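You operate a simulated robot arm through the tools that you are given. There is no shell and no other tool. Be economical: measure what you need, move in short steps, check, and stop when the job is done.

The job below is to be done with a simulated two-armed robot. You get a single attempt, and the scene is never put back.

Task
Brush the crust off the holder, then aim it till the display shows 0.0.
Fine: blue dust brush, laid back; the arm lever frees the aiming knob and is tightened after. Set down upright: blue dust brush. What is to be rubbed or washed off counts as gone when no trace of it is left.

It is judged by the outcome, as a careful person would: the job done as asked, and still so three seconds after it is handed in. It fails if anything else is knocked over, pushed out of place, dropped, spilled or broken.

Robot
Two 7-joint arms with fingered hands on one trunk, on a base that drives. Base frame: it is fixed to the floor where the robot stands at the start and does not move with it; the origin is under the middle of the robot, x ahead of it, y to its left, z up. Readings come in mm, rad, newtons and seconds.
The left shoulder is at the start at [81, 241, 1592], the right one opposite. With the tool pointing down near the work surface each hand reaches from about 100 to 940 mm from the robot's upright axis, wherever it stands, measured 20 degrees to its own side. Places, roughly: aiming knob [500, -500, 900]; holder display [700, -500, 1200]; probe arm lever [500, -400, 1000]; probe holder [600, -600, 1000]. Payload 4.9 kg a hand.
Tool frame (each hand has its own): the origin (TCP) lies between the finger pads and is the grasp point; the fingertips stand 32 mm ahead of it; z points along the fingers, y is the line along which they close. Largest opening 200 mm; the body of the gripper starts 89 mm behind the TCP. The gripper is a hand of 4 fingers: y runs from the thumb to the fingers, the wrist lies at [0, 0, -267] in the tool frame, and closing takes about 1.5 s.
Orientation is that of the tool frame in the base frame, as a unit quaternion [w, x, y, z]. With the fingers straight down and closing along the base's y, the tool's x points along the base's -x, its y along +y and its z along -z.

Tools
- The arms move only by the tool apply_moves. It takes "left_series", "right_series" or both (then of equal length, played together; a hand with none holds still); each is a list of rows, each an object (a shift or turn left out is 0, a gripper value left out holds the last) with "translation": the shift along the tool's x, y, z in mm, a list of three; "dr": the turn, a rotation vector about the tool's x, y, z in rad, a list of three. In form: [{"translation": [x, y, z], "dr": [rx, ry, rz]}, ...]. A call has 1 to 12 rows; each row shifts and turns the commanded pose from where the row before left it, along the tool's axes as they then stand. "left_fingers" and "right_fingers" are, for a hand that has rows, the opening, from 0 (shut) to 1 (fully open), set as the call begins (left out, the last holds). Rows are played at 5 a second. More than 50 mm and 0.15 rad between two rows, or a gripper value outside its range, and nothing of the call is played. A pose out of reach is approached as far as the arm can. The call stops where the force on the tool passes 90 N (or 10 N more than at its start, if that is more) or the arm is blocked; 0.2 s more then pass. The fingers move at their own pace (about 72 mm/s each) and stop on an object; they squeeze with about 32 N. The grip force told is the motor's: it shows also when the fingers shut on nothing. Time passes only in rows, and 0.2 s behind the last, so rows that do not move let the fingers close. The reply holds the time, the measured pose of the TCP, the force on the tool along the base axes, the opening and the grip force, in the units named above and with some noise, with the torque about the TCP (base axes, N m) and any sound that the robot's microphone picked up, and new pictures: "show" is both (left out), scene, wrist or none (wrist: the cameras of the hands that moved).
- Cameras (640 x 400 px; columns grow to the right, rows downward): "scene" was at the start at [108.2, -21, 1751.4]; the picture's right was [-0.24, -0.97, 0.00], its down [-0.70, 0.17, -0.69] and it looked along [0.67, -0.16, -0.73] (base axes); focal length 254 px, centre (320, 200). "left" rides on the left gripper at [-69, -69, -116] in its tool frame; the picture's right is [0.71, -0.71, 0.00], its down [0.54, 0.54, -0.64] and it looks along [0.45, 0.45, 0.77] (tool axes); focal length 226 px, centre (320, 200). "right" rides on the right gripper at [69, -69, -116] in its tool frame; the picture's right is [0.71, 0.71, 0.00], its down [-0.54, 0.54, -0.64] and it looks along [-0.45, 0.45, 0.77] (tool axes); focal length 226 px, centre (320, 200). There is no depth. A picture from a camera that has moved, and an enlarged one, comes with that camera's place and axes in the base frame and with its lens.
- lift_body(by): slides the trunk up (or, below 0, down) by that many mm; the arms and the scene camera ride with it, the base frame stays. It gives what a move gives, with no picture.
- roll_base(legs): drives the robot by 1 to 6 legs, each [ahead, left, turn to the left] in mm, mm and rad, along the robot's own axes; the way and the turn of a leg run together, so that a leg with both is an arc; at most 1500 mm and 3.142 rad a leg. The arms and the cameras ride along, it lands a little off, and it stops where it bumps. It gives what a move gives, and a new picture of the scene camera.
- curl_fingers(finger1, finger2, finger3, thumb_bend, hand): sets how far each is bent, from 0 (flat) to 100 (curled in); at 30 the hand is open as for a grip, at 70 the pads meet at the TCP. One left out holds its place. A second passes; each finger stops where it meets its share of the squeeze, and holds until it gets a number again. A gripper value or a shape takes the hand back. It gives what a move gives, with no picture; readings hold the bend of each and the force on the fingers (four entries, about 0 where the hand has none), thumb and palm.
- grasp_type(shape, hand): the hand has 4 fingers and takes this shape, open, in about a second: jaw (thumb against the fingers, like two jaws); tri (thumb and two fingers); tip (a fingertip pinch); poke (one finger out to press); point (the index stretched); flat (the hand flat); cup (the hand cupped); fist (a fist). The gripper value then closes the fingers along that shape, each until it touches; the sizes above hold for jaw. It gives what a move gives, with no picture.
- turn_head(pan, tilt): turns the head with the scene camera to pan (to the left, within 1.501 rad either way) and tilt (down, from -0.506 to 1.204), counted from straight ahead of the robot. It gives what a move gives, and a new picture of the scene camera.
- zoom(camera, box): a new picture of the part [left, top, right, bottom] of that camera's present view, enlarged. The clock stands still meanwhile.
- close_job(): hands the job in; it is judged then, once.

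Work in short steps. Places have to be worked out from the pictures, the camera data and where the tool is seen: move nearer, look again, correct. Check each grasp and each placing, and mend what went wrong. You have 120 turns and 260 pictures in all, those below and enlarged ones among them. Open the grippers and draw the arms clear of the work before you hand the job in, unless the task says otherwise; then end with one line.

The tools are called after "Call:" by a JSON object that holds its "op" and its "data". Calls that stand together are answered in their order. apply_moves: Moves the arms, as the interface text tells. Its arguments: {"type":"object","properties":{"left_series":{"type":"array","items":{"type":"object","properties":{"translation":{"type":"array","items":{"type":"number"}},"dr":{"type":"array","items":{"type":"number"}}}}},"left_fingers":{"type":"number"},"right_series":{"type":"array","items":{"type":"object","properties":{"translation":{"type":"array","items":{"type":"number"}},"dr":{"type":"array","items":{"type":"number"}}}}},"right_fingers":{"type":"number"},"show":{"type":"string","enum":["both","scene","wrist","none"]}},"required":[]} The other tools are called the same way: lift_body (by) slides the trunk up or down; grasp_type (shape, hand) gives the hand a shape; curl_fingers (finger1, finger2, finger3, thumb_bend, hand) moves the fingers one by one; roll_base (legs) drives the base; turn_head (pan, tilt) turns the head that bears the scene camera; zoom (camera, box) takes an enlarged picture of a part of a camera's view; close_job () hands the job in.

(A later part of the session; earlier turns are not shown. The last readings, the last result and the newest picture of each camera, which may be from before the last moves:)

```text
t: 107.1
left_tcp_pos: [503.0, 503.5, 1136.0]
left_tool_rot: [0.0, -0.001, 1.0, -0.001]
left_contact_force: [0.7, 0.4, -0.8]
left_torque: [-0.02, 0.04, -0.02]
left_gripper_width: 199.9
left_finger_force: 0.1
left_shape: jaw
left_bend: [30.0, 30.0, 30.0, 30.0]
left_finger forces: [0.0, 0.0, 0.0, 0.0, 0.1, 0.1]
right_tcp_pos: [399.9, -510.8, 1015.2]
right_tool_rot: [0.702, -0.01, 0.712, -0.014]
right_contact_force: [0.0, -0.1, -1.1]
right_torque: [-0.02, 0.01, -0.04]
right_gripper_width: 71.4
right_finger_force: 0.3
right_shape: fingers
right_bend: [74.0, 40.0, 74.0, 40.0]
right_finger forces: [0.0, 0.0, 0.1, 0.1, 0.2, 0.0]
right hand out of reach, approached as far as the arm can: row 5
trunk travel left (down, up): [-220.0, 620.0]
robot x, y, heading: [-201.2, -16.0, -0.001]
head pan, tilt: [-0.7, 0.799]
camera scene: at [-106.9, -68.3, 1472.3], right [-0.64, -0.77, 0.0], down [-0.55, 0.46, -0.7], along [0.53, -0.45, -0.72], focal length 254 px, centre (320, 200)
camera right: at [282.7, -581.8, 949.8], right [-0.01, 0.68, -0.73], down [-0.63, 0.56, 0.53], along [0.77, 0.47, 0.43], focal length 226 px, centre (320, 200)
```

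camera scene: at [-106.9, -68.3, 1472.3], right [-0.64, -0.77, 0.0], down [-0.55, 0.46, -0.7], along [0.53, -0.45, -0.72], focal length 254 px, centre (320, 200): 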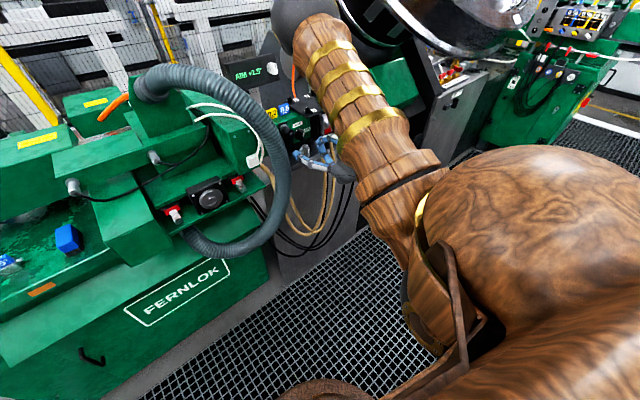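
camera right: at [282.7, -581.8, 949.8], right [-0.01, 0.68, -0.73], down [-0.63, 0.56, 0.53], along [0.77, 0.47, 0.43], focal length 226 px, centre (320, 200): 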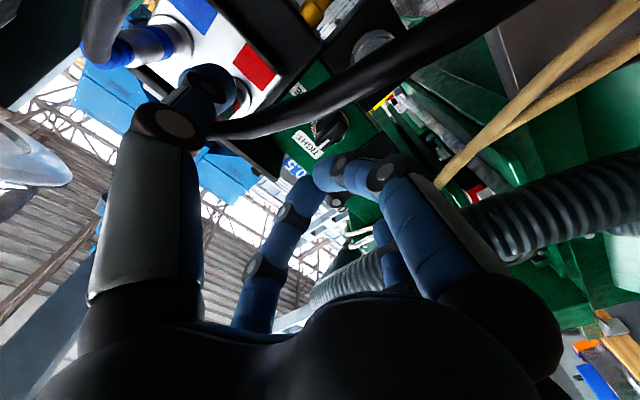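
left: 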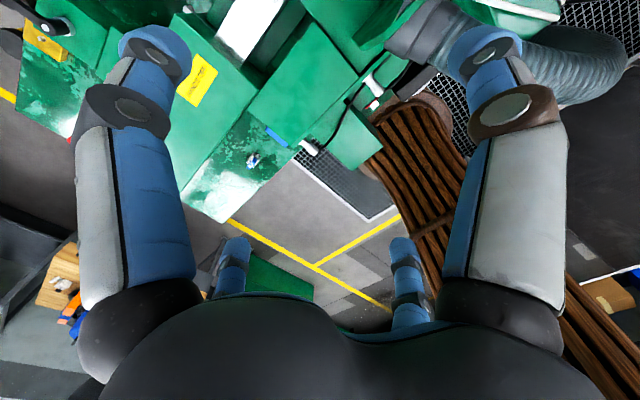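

The hand is level and in line. But the four-finger pinch is too bulky between plug, crank and grey knob, and fingers 1 and 3 meet in the middle. I back off slightly and try the one-finger "poke" shape for pushing the pointers.

Call:
{"op": "apply_moves", "data": {"right_series": [{"translation": [0, 0, -40]}], "show": "none"}}

Call:
{"op": "grasp_type", "data": {"hand": "right", "shape": "poke"}}

Call:
{"op": "zoom", "data": {"camera": "right", "box": [0, 0, 640, 400]}}

Call:
{"op": "zoom", "data": {"camera": "scene", "box": [240, 70, 380, 190]}}

```text
t: 107.5
left_tcp_pos: [498.2, 502.1, 1138.3]
left_tool_rot: [0.001, -0.001, 1.0, 0.0]
left_contact_force: [-0.3, -0.3, 1.0]
left_torque: [-0.01, -0.03, 0.01]
left_gripper_width: 199.7
left_finger_force: 0.1
left_shape: jaw
left_bend: [30.0, 30.0, 30.0, 30.0]
left_finger forces: [0.1, 0.0, 0.1, 0.1, 0.0, 0.0]
right_tcp_pos: [372.2, -518.9, 1035.9]
right_tool_rot: [0.7, -0.01, 0.713, -0.012]
right_contact_force: [-0.5, -0.8, 0.0]
right_torque: [-0.03, 0.01, 0.0]
right_gripper_width: 71.5
right_finger_force: 0.1
right_shape: fingers
right_bend: [74.0, 40.0, 74.0, 40.0]
right_finger forces: [0.0, 0.1, 0.0, 0.1, 0.0, 0.1]
right hand out of reach, approached as far as the arm can: row 1
trunk travel left (down, up): [-220.0, 620.0]
robot x, y, heading: [-200.8, -16.7, 0.002]
head pan, tilt: [-0.7, 0.799]
```

```text
t: 108.4
left_tcp_pos: [498.3, 494.9, 1141.4]
left_tool_rot: [0.002, 0.001, 1.0, 0.001]
left_contact_force: [-0.1, -0.3, -0.5]
left_torque: [-0.02, -0.02, 0.03]
left_gripper_width: 199.9
left_finger_force: 0.1
left_shape: jaw
left_bend: [30.0, 30.0, 30.0, 30.0]
left_finger forces: [0.1, 0.0, 0.1, 0.0, 0.0, 0.1]
right_tcp_pos: [366.0, -528.8, 1035.3]
right_tool_rot: [0.7, -0.006, 0.713, -0.019]
right_contact_force: [-28.6, -39.9, 8.2]
right_torque: [-0.44, -0.28, -3.28]
right_gripper_width: 0.3
right_finger_force: 0.0
right_shape: poke
right_bend: [100.0, 100.0, 100.0, 63.0]
right_finger forces: [0.1, 0.0, 0.1, 0.1, 39.8, 0.0]
trunk travel left (down, up): [-220.0, 620.0]
robot x, y, heading: [-199.8, -13.7, -0.001]
head pan, tilt: [-0.7, 0.799]
```

```text
1.00 times, centred on (320, 200) of right (not enlarged: the box is as wide or as high as the picture)
camera zoom: at [248.6, -598.6, 969.9], right [0.0, 0.68, -0.73], down [-0.62, 0.57, 0.53], along [0.78, 0.46, 0.43], focal length 226 px, centre (320, 200)
```

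zoom: 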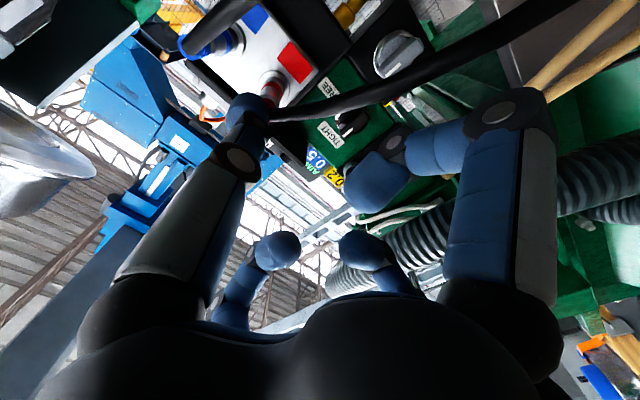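

```text
3.33 times, centred on (310, 130) of scene
camera zoom: at [-114.3, -75.9, 1472.5], right [-0.64, -0.76, -0.01], down [-0.55, 0.47, -0.7], along [0.54, -0.45, -0.72], focal length 848 px, centre (353, 433)
```

zoom: 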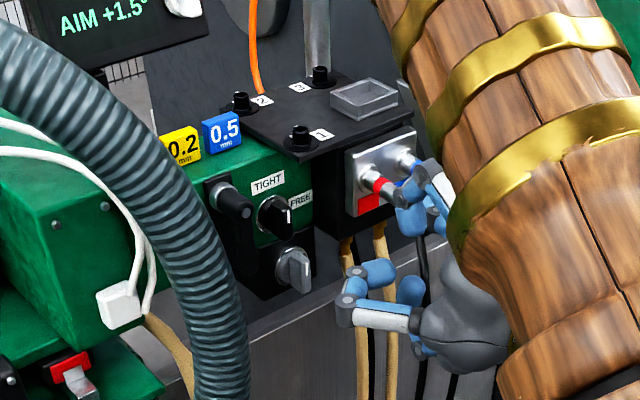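

The thumb, stretching out, is pressing on the red plug. I pull it back in at once.

Call:
{"op": "curl_fingers", "data": {"hand": "right", "thumb_bend": 100}}

Call:
{"op": "zoom", "data": {"camera": "scene", "box": [240, 70, 380, 190]}}

```text
t: 109.4
left_tcp_pos: [498.6, 498.6, 1140.7]
left_tool_rot: [0.002, 0.001, 1.0, 0.001]
left_contact_force: [-0.9, -0.7, 0.1]
left_torque: [0.05, 0.04, -0.01]
left_gripper_width: 199.9
left_finger_force: 0.2
left_shape: jaw
left_bend: [30.0, 30.0, 30.0, 30.0]
left_finger forces: [0.0, 0.1, 0.1, 0.0, 0.1, 0.0]
right_tcp_pos: [369.1, -523.6, 1035.9]
right_tool_rot: [0.701, -0.008, 0.713, -0.014]
right_contact_force: [-33.9, -24.4, 5.5]
right_torque: [-0.35, -0.22, -3.13]
right_gripper_width: 83.4
right_finger_force: 19.7
right_shape: fingers
right_bend: [100.0, 100.0, 100.0, 60.0]
right_finger forces: [0.0, 0.1, 0.0, 0.1, 39.5, 0.0]
trunk travel left (down, up): [-220.0, 620.0]
robot x, y, heading: [-200.8, -12.8, -0.003]
head pan, tilt: [-0.7, 0.799]
```

```text
3.33 times, centred on (310, 130) of scene
camera zoom: at [-113.9, -73.3, 1472.7], right [-0.64, -0.77, 0.0], down [-0.55, 0.46, -0.7], along [0.54, -0.45, -0.72], focal length 848 px, centre (353, 433)
```

zoom: 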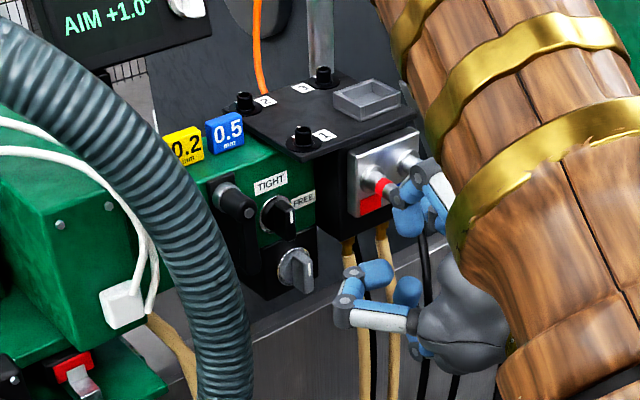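

The thumb was curling inwards and hooked the plug; the display moved to +1.0 under that push. I open the thumb again to free it.

Call:
{"op": "curl_fingers", "data": {"hand": "right", "thumb_bend": 40}}

Call:
{"op": "zoom", "data": {"camera": "scene", "box": [240, 70, 380, 190]}}

```text
t: 110.4
left_tcp_pos: [501.1, 502.7, 1136.5]
left_tool_rot: [-0.001, -0.001, 1.0, 0.0]
left_contact_force: [-0.4, 0.4, -0.8]
left_torque: [-0.01, 0.0, -0.01]
left_gripper_width: 200.2
left_finger_force: 0.0
left_shape: jaw
left_bend: [30.0, 30.0, 30.0, 30.0]
left_finger forces: [0.1, 0.0, 0.1, 0.0, 0.1, 0.0]
right_tcp_pos: [375.2, -518.0, 1033.8]
right_tool_rot: [0.7, -0.011, 0.714, -0.011]
right_contact_force: [0.2, 0.8, 0.7]
right_torque: [-0.01, -0.05, -0.03]
right_gripper_width: 92.6
right_finger_force: 0.1
right_shape: fingers
right_bend: [100.0, 100.0, 100.0, 40.0]
right_finger forces: [0.0, 0.0, 0.0, 0.0, 0.0, 0.0]
trunk travel left (down, up): [-220.0, 620.0]
robot x, y, heading: [-197.8, -19.0, -0.001]
head pan, tilt: [-0.7, 0.799]
```

```text
3.33 times, centred on (310, 130) of scene
camera zoom: at [-108.0, -69.4, 1472.4], right [-0.64, -0.77, 0.0], down [-0.55, 0.46, -0.7], along [0.53, -0.45, -0.72], focal length 848 px, centre (353, 433)
```

zoom: 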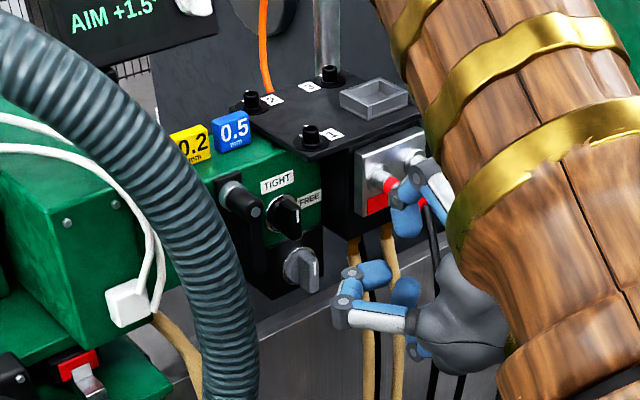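

Released: the display is back at +1.5 and the plug looks unharmed. I lift the hand above the plug before moving it left, away from it.

Call:
{"op": "apply_moves", "data": {"right_series": [{"translation": [-20, 0, 0]}, {"translation": [-25, 0, 0]}, {"translation": [-25, 0, 0]}, {}], "show": "both"}}

Call:
{"op": "zoom", "data": {"camera": "scene", "box": [240, 70, 380, 190]}}

```text
t: 111.4
left_tcp_pos: [501.5, 502.6, 1137.0]
left_tool_rot: [0.0, 0.0, 1.0, 0.0]
left_contact_force: [-0.2, 0.0, 0.2]
left_torque: [-0.01, 0.0, -0.01]
left_gripper_width: 199.8
left_finger_force: 0.1
left_shape: jaw
left_bend: [30.0, 30.0, 30.0, 30.0]
left_finger forces: [0.0, 0.0, 0.1, 0.1, 0.0, 0.0]
right_tcp_pos: [378.9, -518.6, 1075.8]
right_tool_rot: [0.703, -0.009, 0.711, -0.014]
right_contact_force: [0.7, 0.3, -0.2]
right_torque: [-0.04, -0.01, 0.03]
right_gripper_width: 92.1
right_finger_force: 0.1
right_shape: fingers
right_bend: [100.0, 100.0, 100.0, 40.0]
right_finger forces: [0.0, 0.1, 0.1, 0.0, 0.0, 0.1]
right hand out of reach, approached as far as the arm can: row 2, 3
trunk travel left (down, up): [-220.0, 620.0]
robot x, y, heading: [-200.2, -13.8, -0.004]
head pan, tilt: [-0.7, 0.799]
camera scene: at [-108.5, -70.1, 1472.4], right [-0.64, -0.77, 0.0], down [-0.55, 0.46, -0.7], along [0.53, -0.45, -0.72], focal length 254 px, centre (320, 200)
camera right: at [261.9, -589.5, 1009.2], right [0.0, 0.68, -0.73], down [-0.63, 0.56, 0.53], along [0.77, 0.47, 0.43], focal length 226 px, centre (320, 200)
```

scene: 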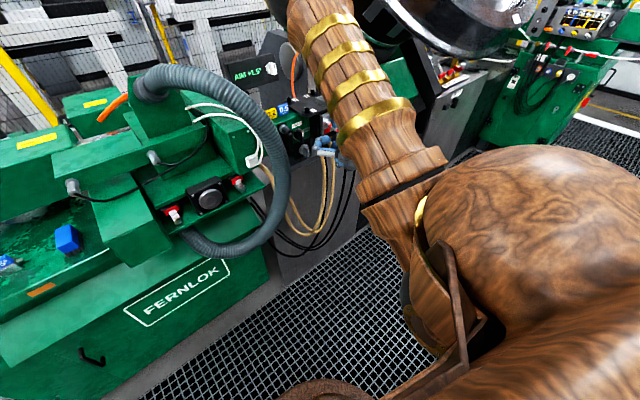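
right: 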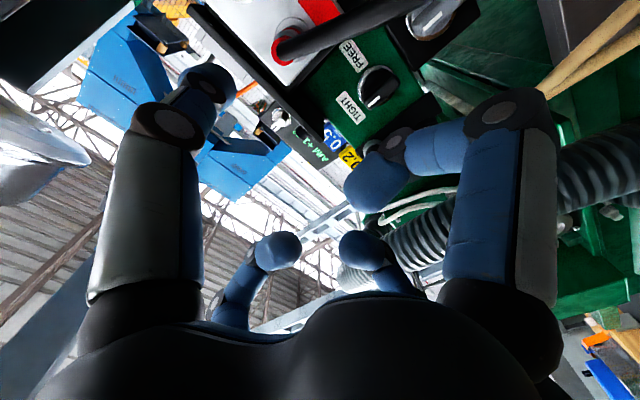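

```text
3.33 times, centred on (310, 130) of scene
camera zoom: at [-108.5, -70.1, 1472.4], right [-0.64, -0.77, 0.0], down [-0.55, 0.46, -0.7], along [0.53, -0.45, -0.72], focal length 848 px, centre (353, 433)
```

zoom: 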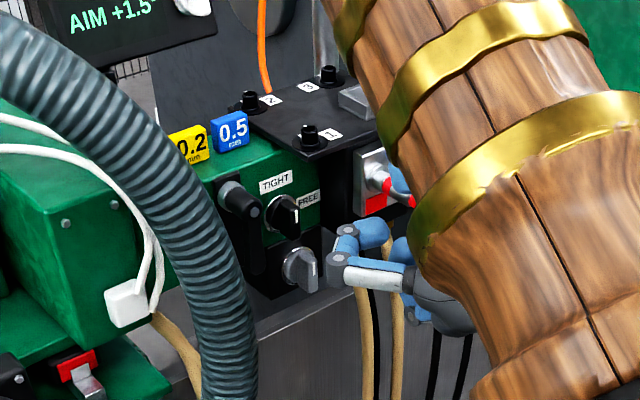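

I set the hand to a compact one-finger tool: finger 3 forward, the others folded. I also pitch the hand back down to a more comfortable angle.

Call:
{"op": "curl_fingers", "data": {"hand": "right", "finger1": 100, "finger2": 100, "finger3": 66, "thumb_bend": 100}}

Call:
{"op": "apply_moves", "data": {"right_series": [{"translation": [-10, 10, -15], "dr": [0, 0.13, 0]}, {"translation": [-10, 15, -15], "dr": [0, 0.13, 0]}, {"translation": [0, 15, 0], "dr": [0, 0.13, 0]}, {"translation": [0, 10, 0], "dr": [0, 0.13, 0]}, {}], "show": "both"}}

Call:
{"op": "zoom", "data": {"camera": "scene", "box": [240, 70, 380, 190]}}

```text
t: 112.4
left_tcp_pos: [501.2, 500.8, 1136.8]
left_tool_rot: [-0.001, 0.0, 1.0, 0.0]
left_contact_force: [-0.3, 0.5, 0.5]
left_torque: [-0.01, 0.02, 0.02]
left_gripper_width: 199.8
left_finger_force: 0.0
left_shape: jaw
left_bend: [30.0, 30.0, 30.0, 30.0]
left_finger forces: [0.1, 0.0, 0.0, 0.1, 0.0, 0.0]
right_tcp_pos: [378.9, -517.4, 1075.3]
right_tool_rot: [0.703, -0.01, 0.711, -0.012]
right_contact_force: [-0.3, 0.1, 0.4]
right_torque: [-0.01, 0.0, 0.0]
right_gripper_width: 11.4
right_finger_force: 0.0
right_shape: fingers
right_bend: [100.0, 98.0, 93.0, 74.0]
right_finger forces: [0.1, 0.1, 0.1, 0.0, 0.0, 0.1]
trunk travel left (down, up): [-220.0, 620.0]
robot x, y, heading: [-200.6, -16.6, 0.003]
head pan, tilt: [-0.7, 0.799]
```

```text
t: 113.6
left_tcp_pos: [500.1, 501.5, 1137.6]
left_tool_rot: [-0.001, 0.0, 1.0, 0.001]
left_contact_force: [-1.5, -0.8, 0.2]
left_torque: [0.03, -0.05, -0.03]
left_gripper_width: 199.9
left_finger_force: 0.0
left_shape: jaw
left_bend: [30.0, 30.0, 30.0, 30.0]
left_finger forces: [0.0, 0.0, 0.1, 0.0, 0.0, 0.0]
right_tcp_pos: [360.7, -480.5, 1094.9]
right_tool_rot: [0.498, -0.007, 0.867, -0.014]
right_contact_force: [0.2, -0.6, 0.1]
right_torque: [0.0, -0.02, 0.02]
right_gripper_width: 11.3
right_finger_force: 0.1
right_shape: fingers
right_bend: [100.0, 99.0, 93.0, 74.0]
right_finger forces: [0.0, 0.0, 0.1, 0.0, 0.0, 0.0]
right hand out of reach, approached as far as the arm can: row 2, 3
trunk travel left (down, up): [-220.0, 620.0]
robot x, y, heading: [-202.5, -17.9, -0.002]
head pan, tilt: [-0.7, 0.799]
camera scene: at [-108.2, -71.2, 1472.4], right [-0.64, -0.77, 0.0], down [-0.55, 0.46, -0.7], along [0.53, -0.45, -0.72], focal length 254 px, centre (320, 200)
camera right: at [225.0, -550.6, 1094.8], right [-0.35, 0.69, -0.63], down [-0.28, 0.57, 0.77], along [0.89, 0.45, -0.01], focal length 226 px, centre (320, 200)
```

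scene: 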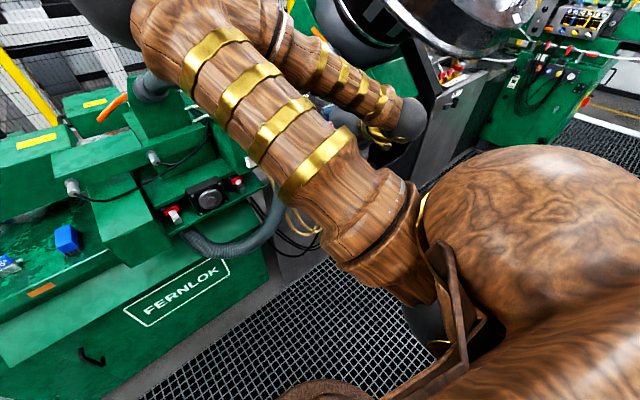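
right: 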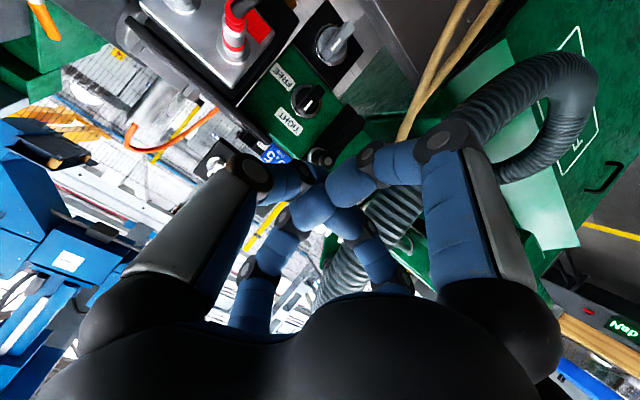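

```text
3.33 times, centred on (310, 130) of scene
camera zoom: at [-108.2, -71.2, 1472.4], right [-0.64, -0.77, 0.0], down [-0.55, 0.46, -0.7], along [0.53, -0.45, -0.72], focal length 848 px, centre (353, 433)
```

zoom: 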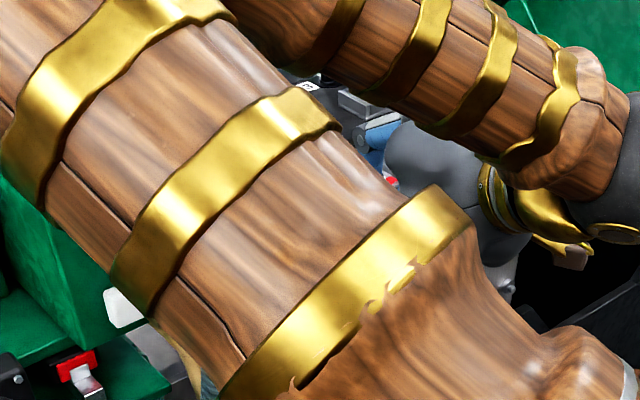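

The arm reconfigured awkwardly because the panel is too far out to the side of the shoulder. I raise the trunk to lift the hand clear, then shift the base right so the panel is straight ahead of the right shoulder.

Call:
{"op": "lift_body", "data": {"by": 280}}

Call:
{"op": "turn_head", "data": {"pan": -1.0, "tilt": 0.8}}

Call:
{"op": "turn_head", "data": {"pan": -0.45, "tilt": 0.75}}

```text
t: 116.4
left_tcp_pos: [501.3, 502.9, 1418.3]
left_tool_rot: [-0.001, 0.0, 1.0, 0.001]
left_contact_force: [0.2, -0.6, 0.2]
left_torque: [0.02, 0.01, -0.02]
left_gripper_width: 200.0
left_finger_force: 0.1
left_shape: jaw
left_bend: [30.0, 30.0, 30.0, 30.0]
left_finger forces: [0.0, 0.0, 0.0, 0.0, 0.1, 0.0]
right_tcp_pos: [360.6, -479.7, 1373.4]
right_tool_rot: [0.498, -0.007, 0.867, -0.014]
right_contact_force: [-0.1, -0.1, 0.2]
right_torque: [-0.02, -0.01, 0.02]
right_gripper_width: 11.5
right_finger_force: 0.1
right_shape: fingers
right_bend: [100.0, 99.0, 93.0, 74.0]
right_finger forces: [0.0, 0.1, 0.1, 0.0, 0.1, 0.0]
trunk travel left (down, up): [-500.0, 340.0]
robot x, y, heading: [-202.0, -17.9, -0.004]
head pan, tilt: [-0.7, 0.799]
```

```text
t: 117.2
left_tcp_pos: [500.4, 502.4, 1417.6]
left_tool_rot: [-0.001, 0.0, 1.0, 0.0]
left_contact_force: [0.2, 0.7, -0.8]
left_torque: [0.02, 0.0, 0.0]
left_gripper_width: 200.0
left_finger_force: 0.0
left_shape: jaw
left_bend: [30.0, 30.0, 30.0, 30.0]
left_finger forces: [0.0, 0.0, 0.1, 0.1, 0.0, 0.0]
right_tcp_pos: [359.7, -480.2, 1374.3]
right_tool_rot: [0.498, -0.007, 0.867, -0.015]
right_contact_force: [0.1, -0.6, -0.3]
right_torque: [0.0, 0.01, -0.02]
right_gripper_width: 11.5
right_finger_force: 0.0
right_shape: fingers
right_bend: [100.0, 99.0, 93.0, 74.0]
right_finger forces: [0.0, 0.1, 0.1, 0.1, 0.0, 0.0]
trunk travel left (down, up): [-500.0, 340.0]
robot x, y, heading: [-198.6, -16.3, 0.002]
head pan, tilt: [-1.0, 0.799]
camera scene: at [-126.1, -85.6, 1752.4], right [-0.84, -0.54, 0.0], down [-0.39, 0.6, -0.7], along [0.38, -0.59, -0.72], focal length 254 px, centre (320, 200)
```

scene: 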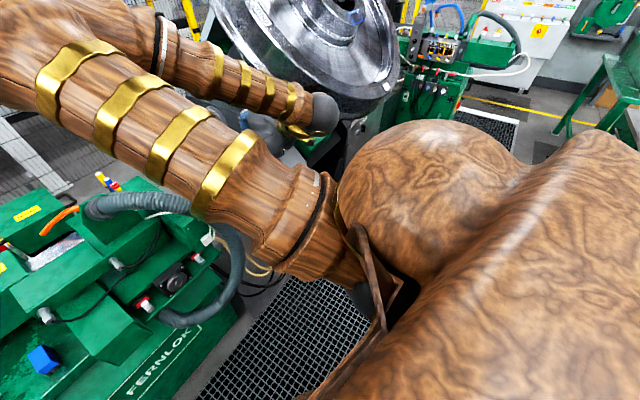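

```text
t: 118.2
left_tcp_pos: [501.6, 502.3, 1416.2]
left_tool_rot: [-0.001, 0.0, 1.0, 0.0]
left_contact_force: [-0.1, -0.5, -0.1]
left_torque: [-0.01, -0.01, -0.03]
left_gripper_width: 200.0
left_finger_force: 0.1
left_shape: jaw
left_bend: [30.0, 30.0, 30.0, 30.0]
left_finger forces: [0.1, 0.0, 0.0, 0.1, 0.1, 0.0]
right_tcp_pos: [360.1, -480.9, 1374.5]
right_tool_rot: [0.498, -0.006, 0.867, -0.015]
right_contact_force: [0.1, -1.2, -0.6]
right_torque: [0.0, -0.01, -0.02]
right_gripper_width: 11.3
right_finger_force: 0.0
right_shape: fingers
right_bend: [100.0, 99.0, 93.0, 74.0]
right_finger forces: [0.0, 0.1, 0.1, 0.0, 0.0, 0.0]
trunk travel left (down, up): [-500.0, 340.0]
robot x, y, heading: [-199.8, -17.6, 0.005]
head pan, tilt: [-0.45, 0.75]
camera scene: at [-95.4, -53.8, 1756.4], right [-0.43, -0.9, 0.0], down [-0.61, 0.3, -0.73], along [0.66, -0.32, -0.68], focal length 254 px, centre (320, 200)
```

scene: 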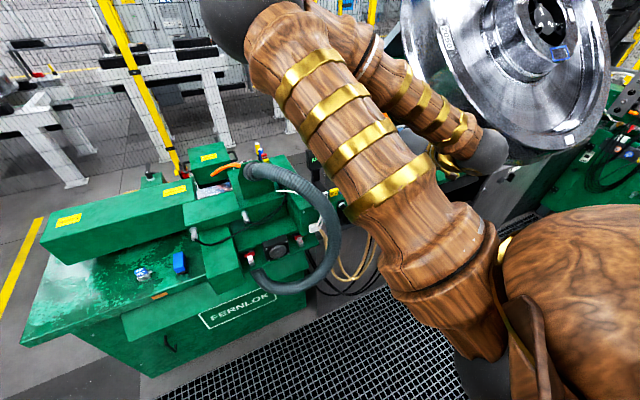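

The floor to the right is free and nothing was disturbed. I drive the base 250 mm right with the hand high.

Call:
{"op": "roll_base", "data": {"legs": [[0, -250, 0]]}}

Call:
{"op": "apply_moves", "data": {"right_series": [{"translation": [0, 45, 0]}, {"translation": [0, 45, 0]}, {"translation": [0, 45, 0]}, {"translation": [0, 45, 0]}, {}], "show": "both"}}

```text
t: 120.0
left_tcp_pos: [501.4, 249.6, 1415.2]
left_tool_rot: [-0.001, -0.003, 1.0, -0.002]
left_contact_force: [0.8, 1.0, -0.5]
left_torque: [-0.07, 0.01, -0.04]
left_gripper_width: 199.7
left_finger_force: 0.0
left_shape: jaw
left_bend: [30.0, 30.0, 30.0, 30.0]
left_finger forces: [0.0, 0.0, 0.0, 0.0, 0.0, 0.0]
right_tcp_pos: [362.0, -733.2, 1376.4]
right_tool_rot: [0.498, -0.007, 0.867, -0.016]
right_contact_force: [-0.2, 1.2, 0.8]
right_torque: [-0.03, -0.01, -0.01]
right_gripper_width: 11.4
right_finger_force: 0.0
right_shape: fingers
right_bend: [100.0, 99.0, 93.0, 74.0]
right_finger forces: [0.1, 0.0, 0.1, 0.1, 0.0, 0.0]
trunk travel left (down, up): [-500.0, 340.0]
robot x, y, heading: [-199.7, -275.1, 0.006]
head pan, tilt: [-0.45, 0.75]
camera scene: at [-94.4, -306.8, 1756.5], right [-0.43, -0.9, 0.0], down [-0.62, 0.29, -0.73], along [0.66, -0.32, -0.68], focal length 254 px, centre (320, 200)
```

scene: 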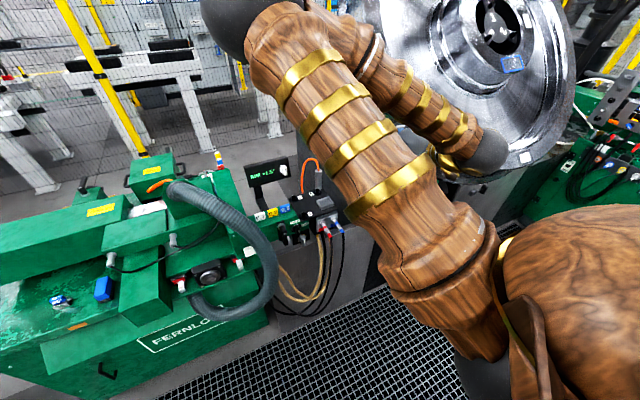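

```text
t: 121.2
left_tcp_pos: [502.7, 244.3, 1415.7]
left_tool_rot: [-0.002, -0.001, 1.0, 0.0]
left_contact_force: [0.3, -0.7, 0.1]
left_torque: [0.01, 0.01, -0.01]
left_gripper_width: 200.0
left_finger_force: 0.1
left_shape: jaw
left_bend: [30.0, 30.0, 30.0, 30.0]
left_finger forces: [0.1, 0.0, 0.0, 0.1, 0.1, 0.1]
right_tcp_pos: [412.9, -664.6, 1367.8]
right_tool_rot: [0.485, 0.048, 0.872, -0.053]
right_contact_force: [-0.5, -0.5, -0.9]
right_torque: [-0.01, 0.0, -0.02]
right_gripper_width: 11.7
right_finger_force: 0.0
right_shape: fingers
right_bend: [100.0, 99.0, 93.0, 74.0]
right_finger forces: [0.0, 0.0, 0.0, 0.1, 0.0, 0.0]
right hand out of reach, approached as far as the arm can: row 1, 2, 3, 4
trunk travel left (down, up): [-500.0, 340.0]
robot x, y, heading: [-199.2, -271.7, 0.001]
head pan, tilt: [-0.45, 0.75]
stopped in row 5 (right hand): the arm was blocked; the commanded pose is now the measured one
camera scene: at [-94.2, -311.7, 1756.4], right [-0.43, -0.9, 0.0], down [-0.61, 0.3, -0.73], along [0.66, -0.32, -0.68], focal length 254 px, centre (320, 200)
camera right: at [269.5, -714.5, 1372.4], right [-0.27, 0.72, -0.63], down [-0.18, 0.61, 0.77], along [0.94, 0.33, -0.04], focal length 226 px, centre (320, 200)
```

scene: 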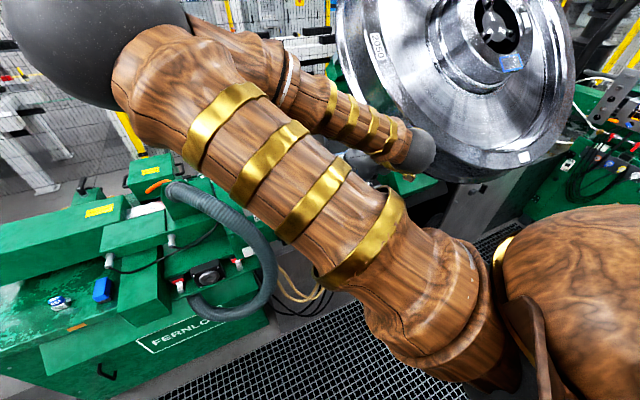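
right: 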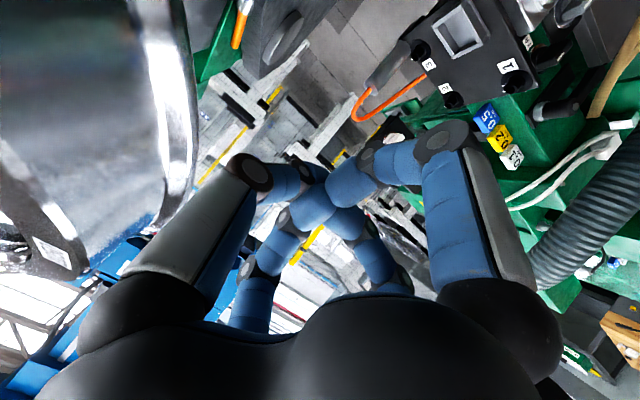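

This side-shift doesn't help the arm; the earlier stance (base y≈−17, trunk −280) did reach the panel level. I fold the fingers properly now (finger 3 as the only extended one), bring the hand back to pointing down, and return the base.

Call:
{"op": "curl_fingers", "data": {"hand": "right", "finger1": 100, "finger2": 100, "finger3": 30, "thumb_bend": 60}}

Call:
{"op": "apply_moves", "data": {"right_series": [{"translation": [0, -30, 0], "dr": [0, 0.14, 0]}, {"translation": [0, -30, 0], "dr": [0, 0.14, 0]}, {"translation": [0, -20, 0], "dr": [0, 0.14, 0]}, {"dr": [0, 0.14, 0]}, {"dr": [0, 0.14, 0]}, {"dr": [0, 0.14, 0]}, {"dr": [0, 0.14, 0]}, {}], "show": "none"}}

Call:
{"op": "curl_fingers", "data": {"hand": "right", "finger1": 100, "finger2": 100, "thumb_bend": 100}}

Call:
{"op": "roll_base", "data": {"legs": [[0, 256, 0]]}}

```text
t: 122.2
left_tcp_pos: [500.8, 244.2, 1416.7]
left_tool_rot: [-0.001, -0.001, 1.0, 0.0]
left_contact_force: [-0.6, 0.5, -0.4]
left_torque: [0.0, 0.03, 0.01]
left_gripper_width: 199.9
left_finger_force: 0.1
left_shape: jaw
left_bend: [30.0, 30.0, 30.0, 30.0]
left_finger forces: [0.0, 0.0, 0.0, 0.0, 0.1, 0.0]
right_tcp_pos: [412.4, -662.2, 1368.6]
right_tool_rot: [0.486, 0.048, 0.871, -0.054]
right_contact_force: [-0.4, 0.6, -1.2]
right_torque: [-0.04, 0.0, 0.02]
right_gripper_width: 52.1
right_finger_force: 0.1
right_shape: fingers
right_bend: [94.0, 100.0, 30.0, 60.0]
right_finger forces: [0.0, 0.0, 0.0, 0.1, 0.0, 0.0]
trunk travel left (down, up): [-500.0, 340.0]
robot x, y, heading: [-195.9, -271.5, 0.001]
head pan, tilt: [-0.45, 0.75]
```

```text
t: 124.0
left_tcp_pos: [502.0, 245.2, 1417.8]
left_tool_rot: [-0.001, -0.001, 1.0, 0.0]
left_contact_force: [0.4, 0.2, -0.7]
left_torque: [0.0, -0.01, -0.03]
left_gripper_width: 200.3
left_finger_force: 0.0
left_shape: jaw
left_bend: [30.0, 30.0, 30.0, 30.0]
left_finger forces: [0.0, 0.0, 0.0, 0.0, 0.0, 0.0]
right_tcp_pos: [402.4, -740.1, 1372.3]
right_tool_rot: [0.02, 0.067, 0.997, -0.024]
right_contact_force: [-0.1, -0.6, 0.3]
right_torque: [-0.03, -0.03, -0.02]
right_gripper_width: 52.3
right_finger_force: 0.2
right_shape: fingers
right_bend: [94.0, 100.0, 30.0, 60.0]
right_finger forces: [0.1, 0.0, 0.0, 0.0, 0.1, 0.1]
trunk travel left (down, up): [-500.0, 340.0]
robot x, y, heading: [-199.5, -273.2, -0.002]
head pan, tilt: [-0.45, 0.75]
```

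```text
t: 125.0
left_tcp_pos: [502.9, 245.6, 1416.3]
left_tool_rot: [-0.001, -0.001, 1.0, 0.0]
left_contact_force: [-0.7, -0.1, -1.0]
left_torque: [0.03, 0.0, -0.01]
left_gripper_width: 199.9
left_finger_force: 0.1
left_shape: jaw
left_bend: [30.0, 30.0, 30.0, 30.0]
left_finger forces: [0.0, 0.0, 0.1, 0.1, 0.0, 0.1]
right_tcp_pos: [403.6, -741.4, 1373.6]
right_tool_rot: [0.02, 0.065, 0.997, -0.024]
right_contact_force: [0.2, -0.7, -0.5]
right_torque: [0.0, 0.0, 0.0]
right_gripper_width: 23.6
right_finger_force: 0.1
right_shape: fingers
right_bend: [97.0, 100.0, 30.0, 83.0]
right_finger forces: [0.1, 0.1, 0.0, 0.1, 0.0, 0.1]
trunk travel left (down, up): [-500.0, 340.0]
robot x, y, heading: [-201.2, -274.8, 0.003]
head pan, tilt: [-0.45, 0.75]
```

```text
t: 126.9
left_tcp_pos: [502.8, 497.3, 1418.3]
left_tool_rot: [0.0, 0.001, 1.0, 0.001]
left_contact_force: [-0.6, -0.5, 0.0]
left_torque: [0.03, -0.03, -0.01]
left_gripper_width: 199.7
left_finger_force: 0.1
left_shape: jaw
left_bend: [30.0, 30.0, 30.0, 30.0]
left_finger forces: [0.1, 0.1, 0.0, 0.1, 0.1, 0.0]
right_tcp_pos: [401.0, -489.8, 1373.6]
right_tool_rot: [0.02, 0.068, 0.997, -0.022]
right_contact_force: [-1.0, -0.3, -0.4]
right_torque: [0.03, 0.01, -0.01]
right_gripper_width: 23.5
right_finger_force: 0.1
right_shape: fingers
right_bend: [97.0, 100.0, 30.0, 83.0]
right_finger forces: [0.0, 0.0, 0.0, 0.0, 0.0, 0.0]
trunk travel left (down, up): [-500.0, 340.0]
robot x, y, heading: [-198.8, -18.8, 0.002]
head pan, tilt: [-0.45, 0.75]
camera scene: at [-95.1, -60.1, 1756.3], right [-0.44, -0.9, 0.0], down [-0.61, 0.3, -0.73], along [0.66, -0.32, -0.68], focal length 254 px, centre (320, 200)
```

scene: 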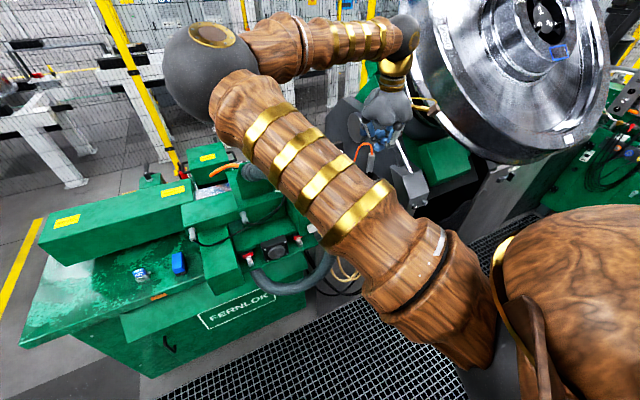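

The arm is back in its natural posture. I pitch the hand about 45° forward and descend in front of the panel.

Call:
{"op": "apply_moves", "data": {"right_series": [{"translation": [10, 0, 40], "dr": [0, -0.13, -0.06]}, {"translation": [10, 0, 40], "dr": [0, -0.13, -0.07]}, {"translation": [25, 0, 35], "dr": [0, -0.13, 0]}, {"translation": [30, 0, 30], "dr": [0, -0.13, 0]}, {"translation": [35, 0, 25], "dr": [0, -0.13, 0]}, {"translation": [35, 0, 20], "dr": [0, -0.13, 0]}, {}], "show": "both"}}

```text
t: 128.5
left_tcp_pos: [501.7, 500.9, 1416.5]
left_tool_rot: [0.001, 0.0, 1.0, -0.001]
left_contact_force: [-0.1, -0.2, 0.4]
left_torque: [-0.02, -0.02, 0.03]
left_gripper_width: 200.2
left_finger_force: 0.0
left_shape: jaw
left_bend: [30.0, 30.0, 30.0, 30.0]
left_finger forces: [0.0, 0.1, 0.1, 0.1, 0.0, 0.0]
right_tcp_pos: [326.9, -498.1, 1136.2]
right_tool_rot: [0.398, -0.01, 0.917, -0.032]
right_contact_force: [0.3, -0.2, 0.2]
right_torque: [-0.01, 0.0, -0.01]
right_gripper_width: 23.7
right_finger_force: 0.0
right_shape: fingers
right_bend: [97.0, 100.0, 30.0, 83.0]
right_finger forces: [0.0, 0.0, 0.1, 0.1, 0.1, 0.0]
trunk travel left (down, up): [-500.0, 340.0]
robot x, y, heading: [-200.2, -15.3, -0.0]
head pan, tilt: [-0.45, 0.75]
camera scene: at [-95.6, -54.2, 1756.5], right [-0.43, -0.9, 0.0], down [-0.61, 0.3, -0.73], along [0.66, -0.32, -0.68], focal length 254 px, centre (320, 200)
camera right: at [195.0, -564.6, 1168.3], right [-0.48, 0.67, -0.56], down [-0.09, 0.6, 0.8], along [0.87, 0.43, -0.22], focal length 226 px, centre (320, 200)
```

scene: 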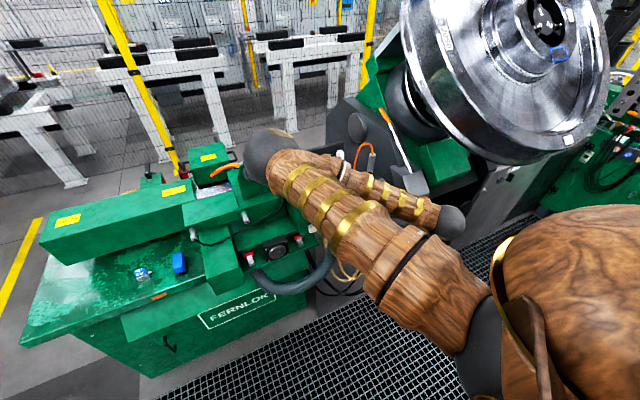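
right: 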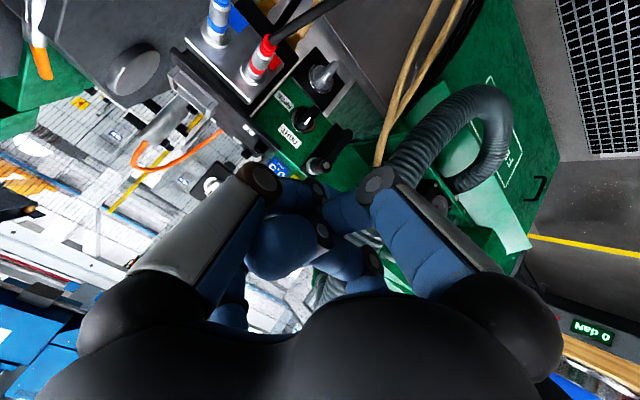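

The posture is good and the wrist camera sees the panel. I set finger 3 to a forward-pointing bend and check where its tip lies.

Call:
{"op": "curl_fingers", "data": {"hand": "right", "finger3": 54}}

Call:
{"op": "apply_moves", "data": {"right_series": [{"translation": [5, 4, 30]}, {"translation": [5, 4, 30]}, {"translation": [10, 0, 20]}, {}], "show": "wrist"}}

```text
t: 129.5
left_tcp_pos: [503.6, 499.6, 1417.7]
left_tool_rot: [-0.001, 0.0, 1.0, 0.0]
left_contact_force: [0.5, -0.5, -0.3]
left_torque: [-0.02, -0.02, -0.02]
left_gripper_width: 199.9
left_finger_force: 0.1
left_shape: jaw
left_bend: [30.0, 30.0, 30.0, 30.0]
left_finger forces: [0.0, 0.1, 0.0, 0.0, 0.0, 0.0]
right_tcp_pos: [328.0, -499.5, 1135.3]
right_tool_rot: [0.397, -0.01, 0.917, -0.031]
right_contact_force: [0.3, 0.0, 0.7]
right_torque: [0.02, -0.01, 0.01]
right_gripper_width: 23.7
right_finger_force: 0.0
right_shape: fingers
right_bend: [97.0, 100.0, 54.0, 83.0]
right_finger forces: [0.0, 0.0, 0.0, 0.0, 0.0, 0.1]
trunk travel left (down, up): [-500.0, 340.0]
robot x, y, heading: [-201.3, -18.7, -0.004]
head pan, tilt: [-0.45, 0.75]
```

```text
t: 130.5
left_tcp_pos: [502.7, 499.3, 1416.8]
left_tool_rot: [0.0, 0.001, 1.0, 0.0]
left_contact_force: [0.0, -1.1, -0.8]
left_torque: [0.02, -0.03, -0.01]
left_gripper_width: 200.0
left_finger_force: 0.1
left_shape: jaw
left_bend: [30.0, 30.0, 30.0, 30.0]
left_finger forces: [0.0, 0.0, 0.1, 0.0, 0.1, 0.1]
right_tcp_pos: [374.9, -496.3, 1064.7]
right_tool_rot: [0.397, -0.01, 0.917, -0.032]
right_contact_force: [-0.3, 0.4, 0.2]
right_torque: [-0.01, -0.05, 0.02]
right_gripper_width: 23.8
right_finger_force: 0.1
right_shape: fingers
right_bend: [97.0, 100.0, 54.0, 83.0]
right_finger forces: [0.0, 0.0, 0.0, 0.0, 0.0, 0.1]
trunk travel left (down, up): [-500.0, 340.0]
robot x, y, heading: [-199.9, -17.4, -0.001]
head pan, tilt: [-0.45, 0.75]
camera right: at [243.2, -562.9, 1097.5], right [-0.48, 0.68, -0.56], down [-0.09, 0.6, 0.8], along [0.87, 0.43, -0.22], focal length 226 px, centre (320, 200)
```

right: 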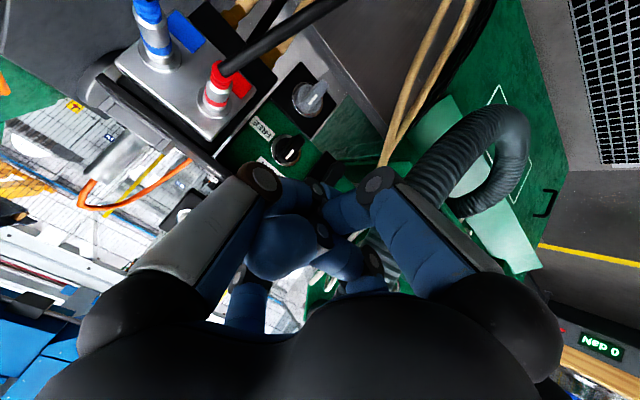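

Call:
{"op": "zoom", "data": {"camera": "right", "box": [180, 60, 440, 320]}}

Call:
{"op": "curl_fingers", "data": {"hand": "right", "finger3": 30}}

Call:
{"op": "zoom", "data": {"camera": "right", "box": [180, 60, 440, 320]}}

```text
1.54 times, centred on (310, 190) of right
camera zoom: at [243.2, -562.9, 1097.5], right [-0.48, 0.68, -0.56], down [-0.09, 0.6, 0.8], along [0.87, 0.43, -0.22], focal length 348 px, centre (335, 215)
```

zoom: 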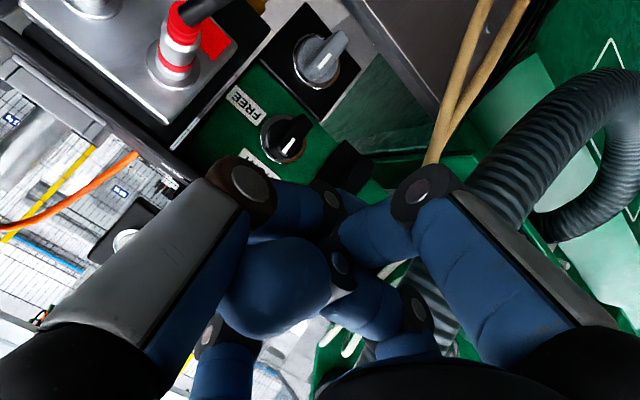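

```text
t: 131.5
left_tcp_pos: [503.0, 500.3, 1417.3]
left_tool_rot: [-0.002, 0.001, 1.0, -0.001]
left_contact_force: [-0.7, -0.1, -0.6]
left_torque: [0.05, 0.04, 0.01]
left_gripper_width: 199.7
left_finger_force: 0.0
left_shape: jaw
left_bend: [30.0, 30.0, 30.0, 30.0]
left_finger forces: [0.0, 0.0, 0.1, 0.0, 0.0, 0.0]
right_tcp_pos: [375.9, -495.8, 1064.8]
right_tool_rot: [0.396, -0.009, 0.918, -0.032]
right_contact_force: [0.5, 0.1, -0.3]
right_torque: [-0.02, -0.02, 0.0]
right_gripper_width: 23.5
right_finger_force: 0.0
right_shape: fingers
right_bend: [97.0, 100.0, 30.0, 83.0]
right_finger forces: [0.0, 0.1, 0.0, 0.1, 0.0, 0.1]
trunk travel left (down, up): [-500.0, 340.0]
robot x, y, heading: [-200.5, -16.7, -0.002]
head pan, tilt: [-0.45, 0.75]
```

```text
1.54 times, centred on (310, 190) of right
camera zoom: at [243.3, -562.8, 1097.6], right [-0.48, 0.68, -0.56], down [-0.09, 0.6, 0.8], along [0.87, 0.43, -0.22], focal length 348 px, centre (335, 215)
```

zoom: 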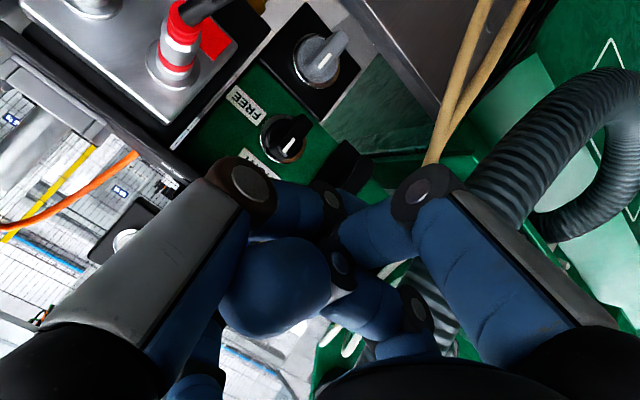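

Finger 3 is hidden from the camera, while the thumb is visible. I'll use the thumb as the pushing finger: roll the hand −45° so the thumb is on the upper right and the rest of the hand stays left, away from the plugs.

Call:
{"op": "curl_fingers", "data": {"hand": "right", "thumb_bend": 30, "finger3": 60}}

Call:
{"op": "apply_moves", "data": {"right_series": [{"translation": [0, 10, -20], "dr": [0, 0, -0.13]}, {"translation": [0, 10, -10], "dr": [0, 0, -0.13]}, {"dr": [0, 0, -0.13]}, {"dr": [0, 0, -0.13]}, {"dr": [0, 0, -0.13]}, {"dr": [0, 0, -0.13]}, {}], "show": "none"}}

Call:
{"op": "curl_fingers", "data": {"hand": "right", "finger3": 100, "thumb_bend": 45}}

Call:
{"op": "zoom", "data": {"camera": "right", "box": [0, 0, 640, 400]}}

Call:
{"op": "zoom", "data": {"camera": "scene", "box": [220, 100, 500, 275]}}

```text
t: 132.5
left_tcp_pos: [502.0, 499.0, 1417.0]
left_tool_rot: [0.0, 0.001, 1.0, 0.0]
left_contact_force: [0.1, 0.2, 0.7]
left_torque: [-0.04, 0.03, 0.02]
left_gripper_width: 200.1
left_finger_force: 0.0
left_shape: jaw
left_bend: [30.0, 30.0, 30.0, 30.0]
left_finger forces: [0.0, 0.0, 0.0, 0.0, 0.1, 0.0]
right_tcp_pos: [377.2, -496.7, 1064.5]
right_tool_rot: [0.396, -0.009, 0.918, -0.033]
right_contact_force: [0.5, -0.3, 0.3]
right_torque: [0.01, 0.0, -0.02]
right_gripper_width: 108.0
right_finger_force: 0.1
right_shape: fingers
right_bend: [96.0, 100.0, 60.0, 30.0]
right_finger forces: [0.0, 0.0, 0.0, 0.0, 0.1, 0.0]
trunk travel left (down, up): [-500.0, 340.0]
robot x, y, heading: [-203.0, -17.8, 0.0]
head pan, tilt: [-0.45, 0.75]
```

```text
t: 134.1
left_tcp_pos: [501.5, 498.9, 1418.2]
left_tool_rot: [0.0, 0.001, 1.0, 0.0]
left_contact_force: [-0.7, 0.4, -0.8]
left_torque: [0.0, -0.01, -0.01]
left_gripper_width: 199.7
left_finger_force: 0.0
left_shape: jaw
left_bend: [30.0, 30.0, 30.0, 30.0]
left_finger forces: [0.0, 0.1, 0.1, 0.0, 0.1, 0.0]
right_tcp_pos: [352.5, -475.2, 1083.0]
right_tool_rot: [0.354, -0.358, 0.845, -0.181]
right_contact_force: [-0.1, 0.1, 0.0]
right_torque: [0.0, -0.02, 0.01]
right_gripper_width: 108.1
right_finger_force: 0.1
right_shape: fingers
right_bend: [96.0, 100.0, 60.0, 30.0]
right_finger forces: [0.1, 0.1, 0.1, 0.0, 0.0, 0.0]
trunk travel left (down, up): [-500.0, 340.0]
robot x, y, heading: [-202.8, -16.4, -0.002]
head pan, tilt: [-0.45, 0.75]
```

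```text
t: 135.1
left_tcp_pos: [503.2, 500.2, 1416.8]
left_tool_rot: [-0.001, 0.001, 1.0, 0.0]
left_contact_force: [-1.1, 0.4, 0.7]
left_torque: [0.03, -0.02, -0.02]
left_gripper_width: 200.0
left_finger_force: 0.0
left_shape: jaw
left_bend: [30.0, 30.0, 30.0, 30.0]
left_finger forces: [0.1, 0.0, 0.0, 0.0, 0.1, 0.0]
right_tcp_pos: [350.5, -475.6, 1083.3]
right_tool_rot: [0.354, -0.358, 0.845, -0.18]
right_contact_force: [0.5, -0.3, 0.4]
right_torque: [0.03, -0.02, -0.03]
right_gripper_width: 83.8
right_finger_force: 0.1
right_shape: fingers
right_bend: [98.0, 100.0, 86.0, 45.0]
right_finger forces: [0.1, 0.0, 0.0, 0.0, 0.0, 0.0]
trunk travel left (down, up): [-500.0, 340.0]
robot x, y, heading: [-203.3, -21.0, -0.003]
head pan, tilt: [-0.45, 0.75]
```

```text
1.00 times, centred on (320, 200) of right (not enlarged: the box is as wide or as high as the picture)
camera zoom: at [266.0, -567.2, 1167.4], right [-0.69, -0.04, -0.73], down [-0.46, 0.8, 0.39], along [0.57, 0.6, -0.56], focal length 226 px, centre (320, 200)
```

zoom: 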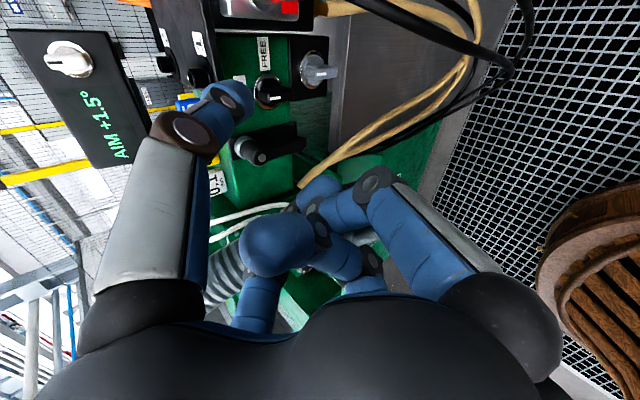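

```text
2.29 times, centred on (360, 188) of scene
camera zoom: at [-95.0, -55.6, 1756.4], right [-0.43, -0.9, 0.0], down [-0.61, 0.3, -0.73], along [0.66, -0.32, -0.68], focal length 582 px, centre (229, 229)
```

zoom: 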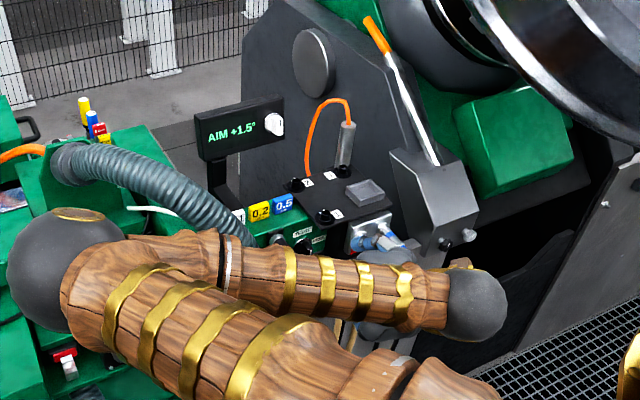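

Excellent view: thumb tip, both knobs, crank and display are all visible. I bring the thumb tip to the left of the black pointer's upper end: left, down, then forward.

Call:
{"op": "apply_moves", "data": {"right_series": [{"translation": [-32, 30, -2]}, {"translation": [17.6, 21, 25.6]}, {"translation": [17.6, 21, 25.6]}, {"translation": [-20, -19, 29]}, {}], "show": "wrist"}}

Call:
{"op": "zoom", "data": {"camera": "right", "box": [180, 20, 380, 180]}}

```text
t: 136.3
left_tcp_pos: [501.9, 501.5, 1416.9]
left_tool_rot: [0.0, 0.0, 1.0, 0.0]
left_contact_force: [-0.6, -0.4, -1.2]
left_torque: [0.0, -0.03, 0.04]
left_gripper_width: 200.1
left_finger_force: 0.0
left_shape: jaw
left_bend: [30.0, 30.0, 30.0, 30.0]
left_finger forces: [0.1, 0.0, 0.0, 0.0, 0.0, 0.0]
right_tcp_pos: [393.1, -426.2, 1008.4]
right_tool_rot: [0.354, -0.36, 0.844, -0.179]
right_contact_force: [0.0, -0.1, 0.4]
right_torque: [0.03, 0.05, -0.01]
right_gripper_width: 83.7
right_finger_force: 0.0
right_shape: fingers
right_bend: [98.0, 100.0, 86.0, 45.0]
right_finger forces: [0.0, 0.0, 0.0, 0.0, 0.0, 0.0]
trunk travel left (down, up): [-500.0, 340.0]
robot x, y, heading: [-200.3, -14.9, 0.003]
head pan, tilt: [-0.45, 0.75]
camera right: at [307.2, -518.3, 1093.2], right [-0.69, -0.04, -0.73], down [-0.46, 0.8, 0.39], along [0.56, 0.6, -0.56], focal length 226 px, centre (320, 200)
```

right: 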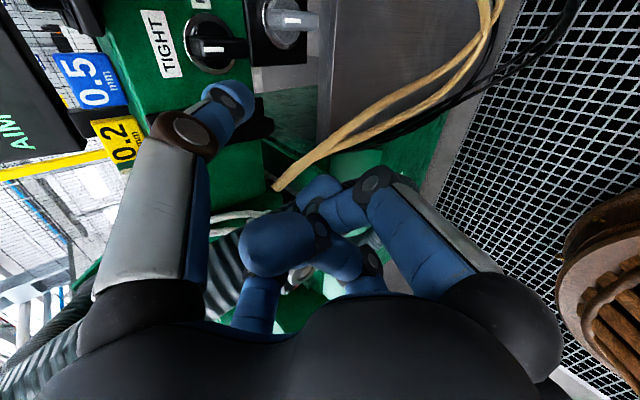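

```text
2.50 times, centred on (280, 100) of right
camera zoom: at [307.2, -518.3, 1093.2], right [-0.69, -0.04, -0.73], down [-0.46, 0.8, 0.39], along [0.56, 0.6, -0.56], focal length 565 px, centre (420, 450)
```

zoom: 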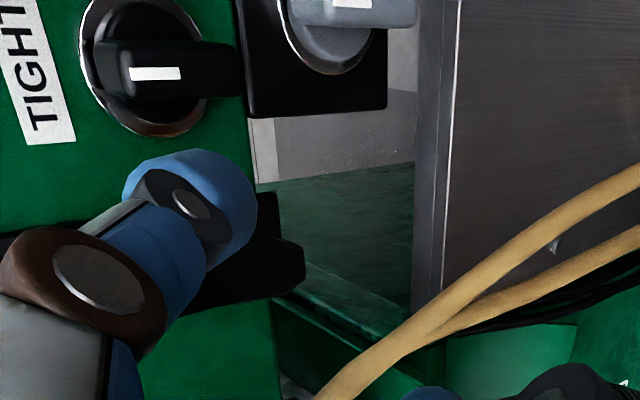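

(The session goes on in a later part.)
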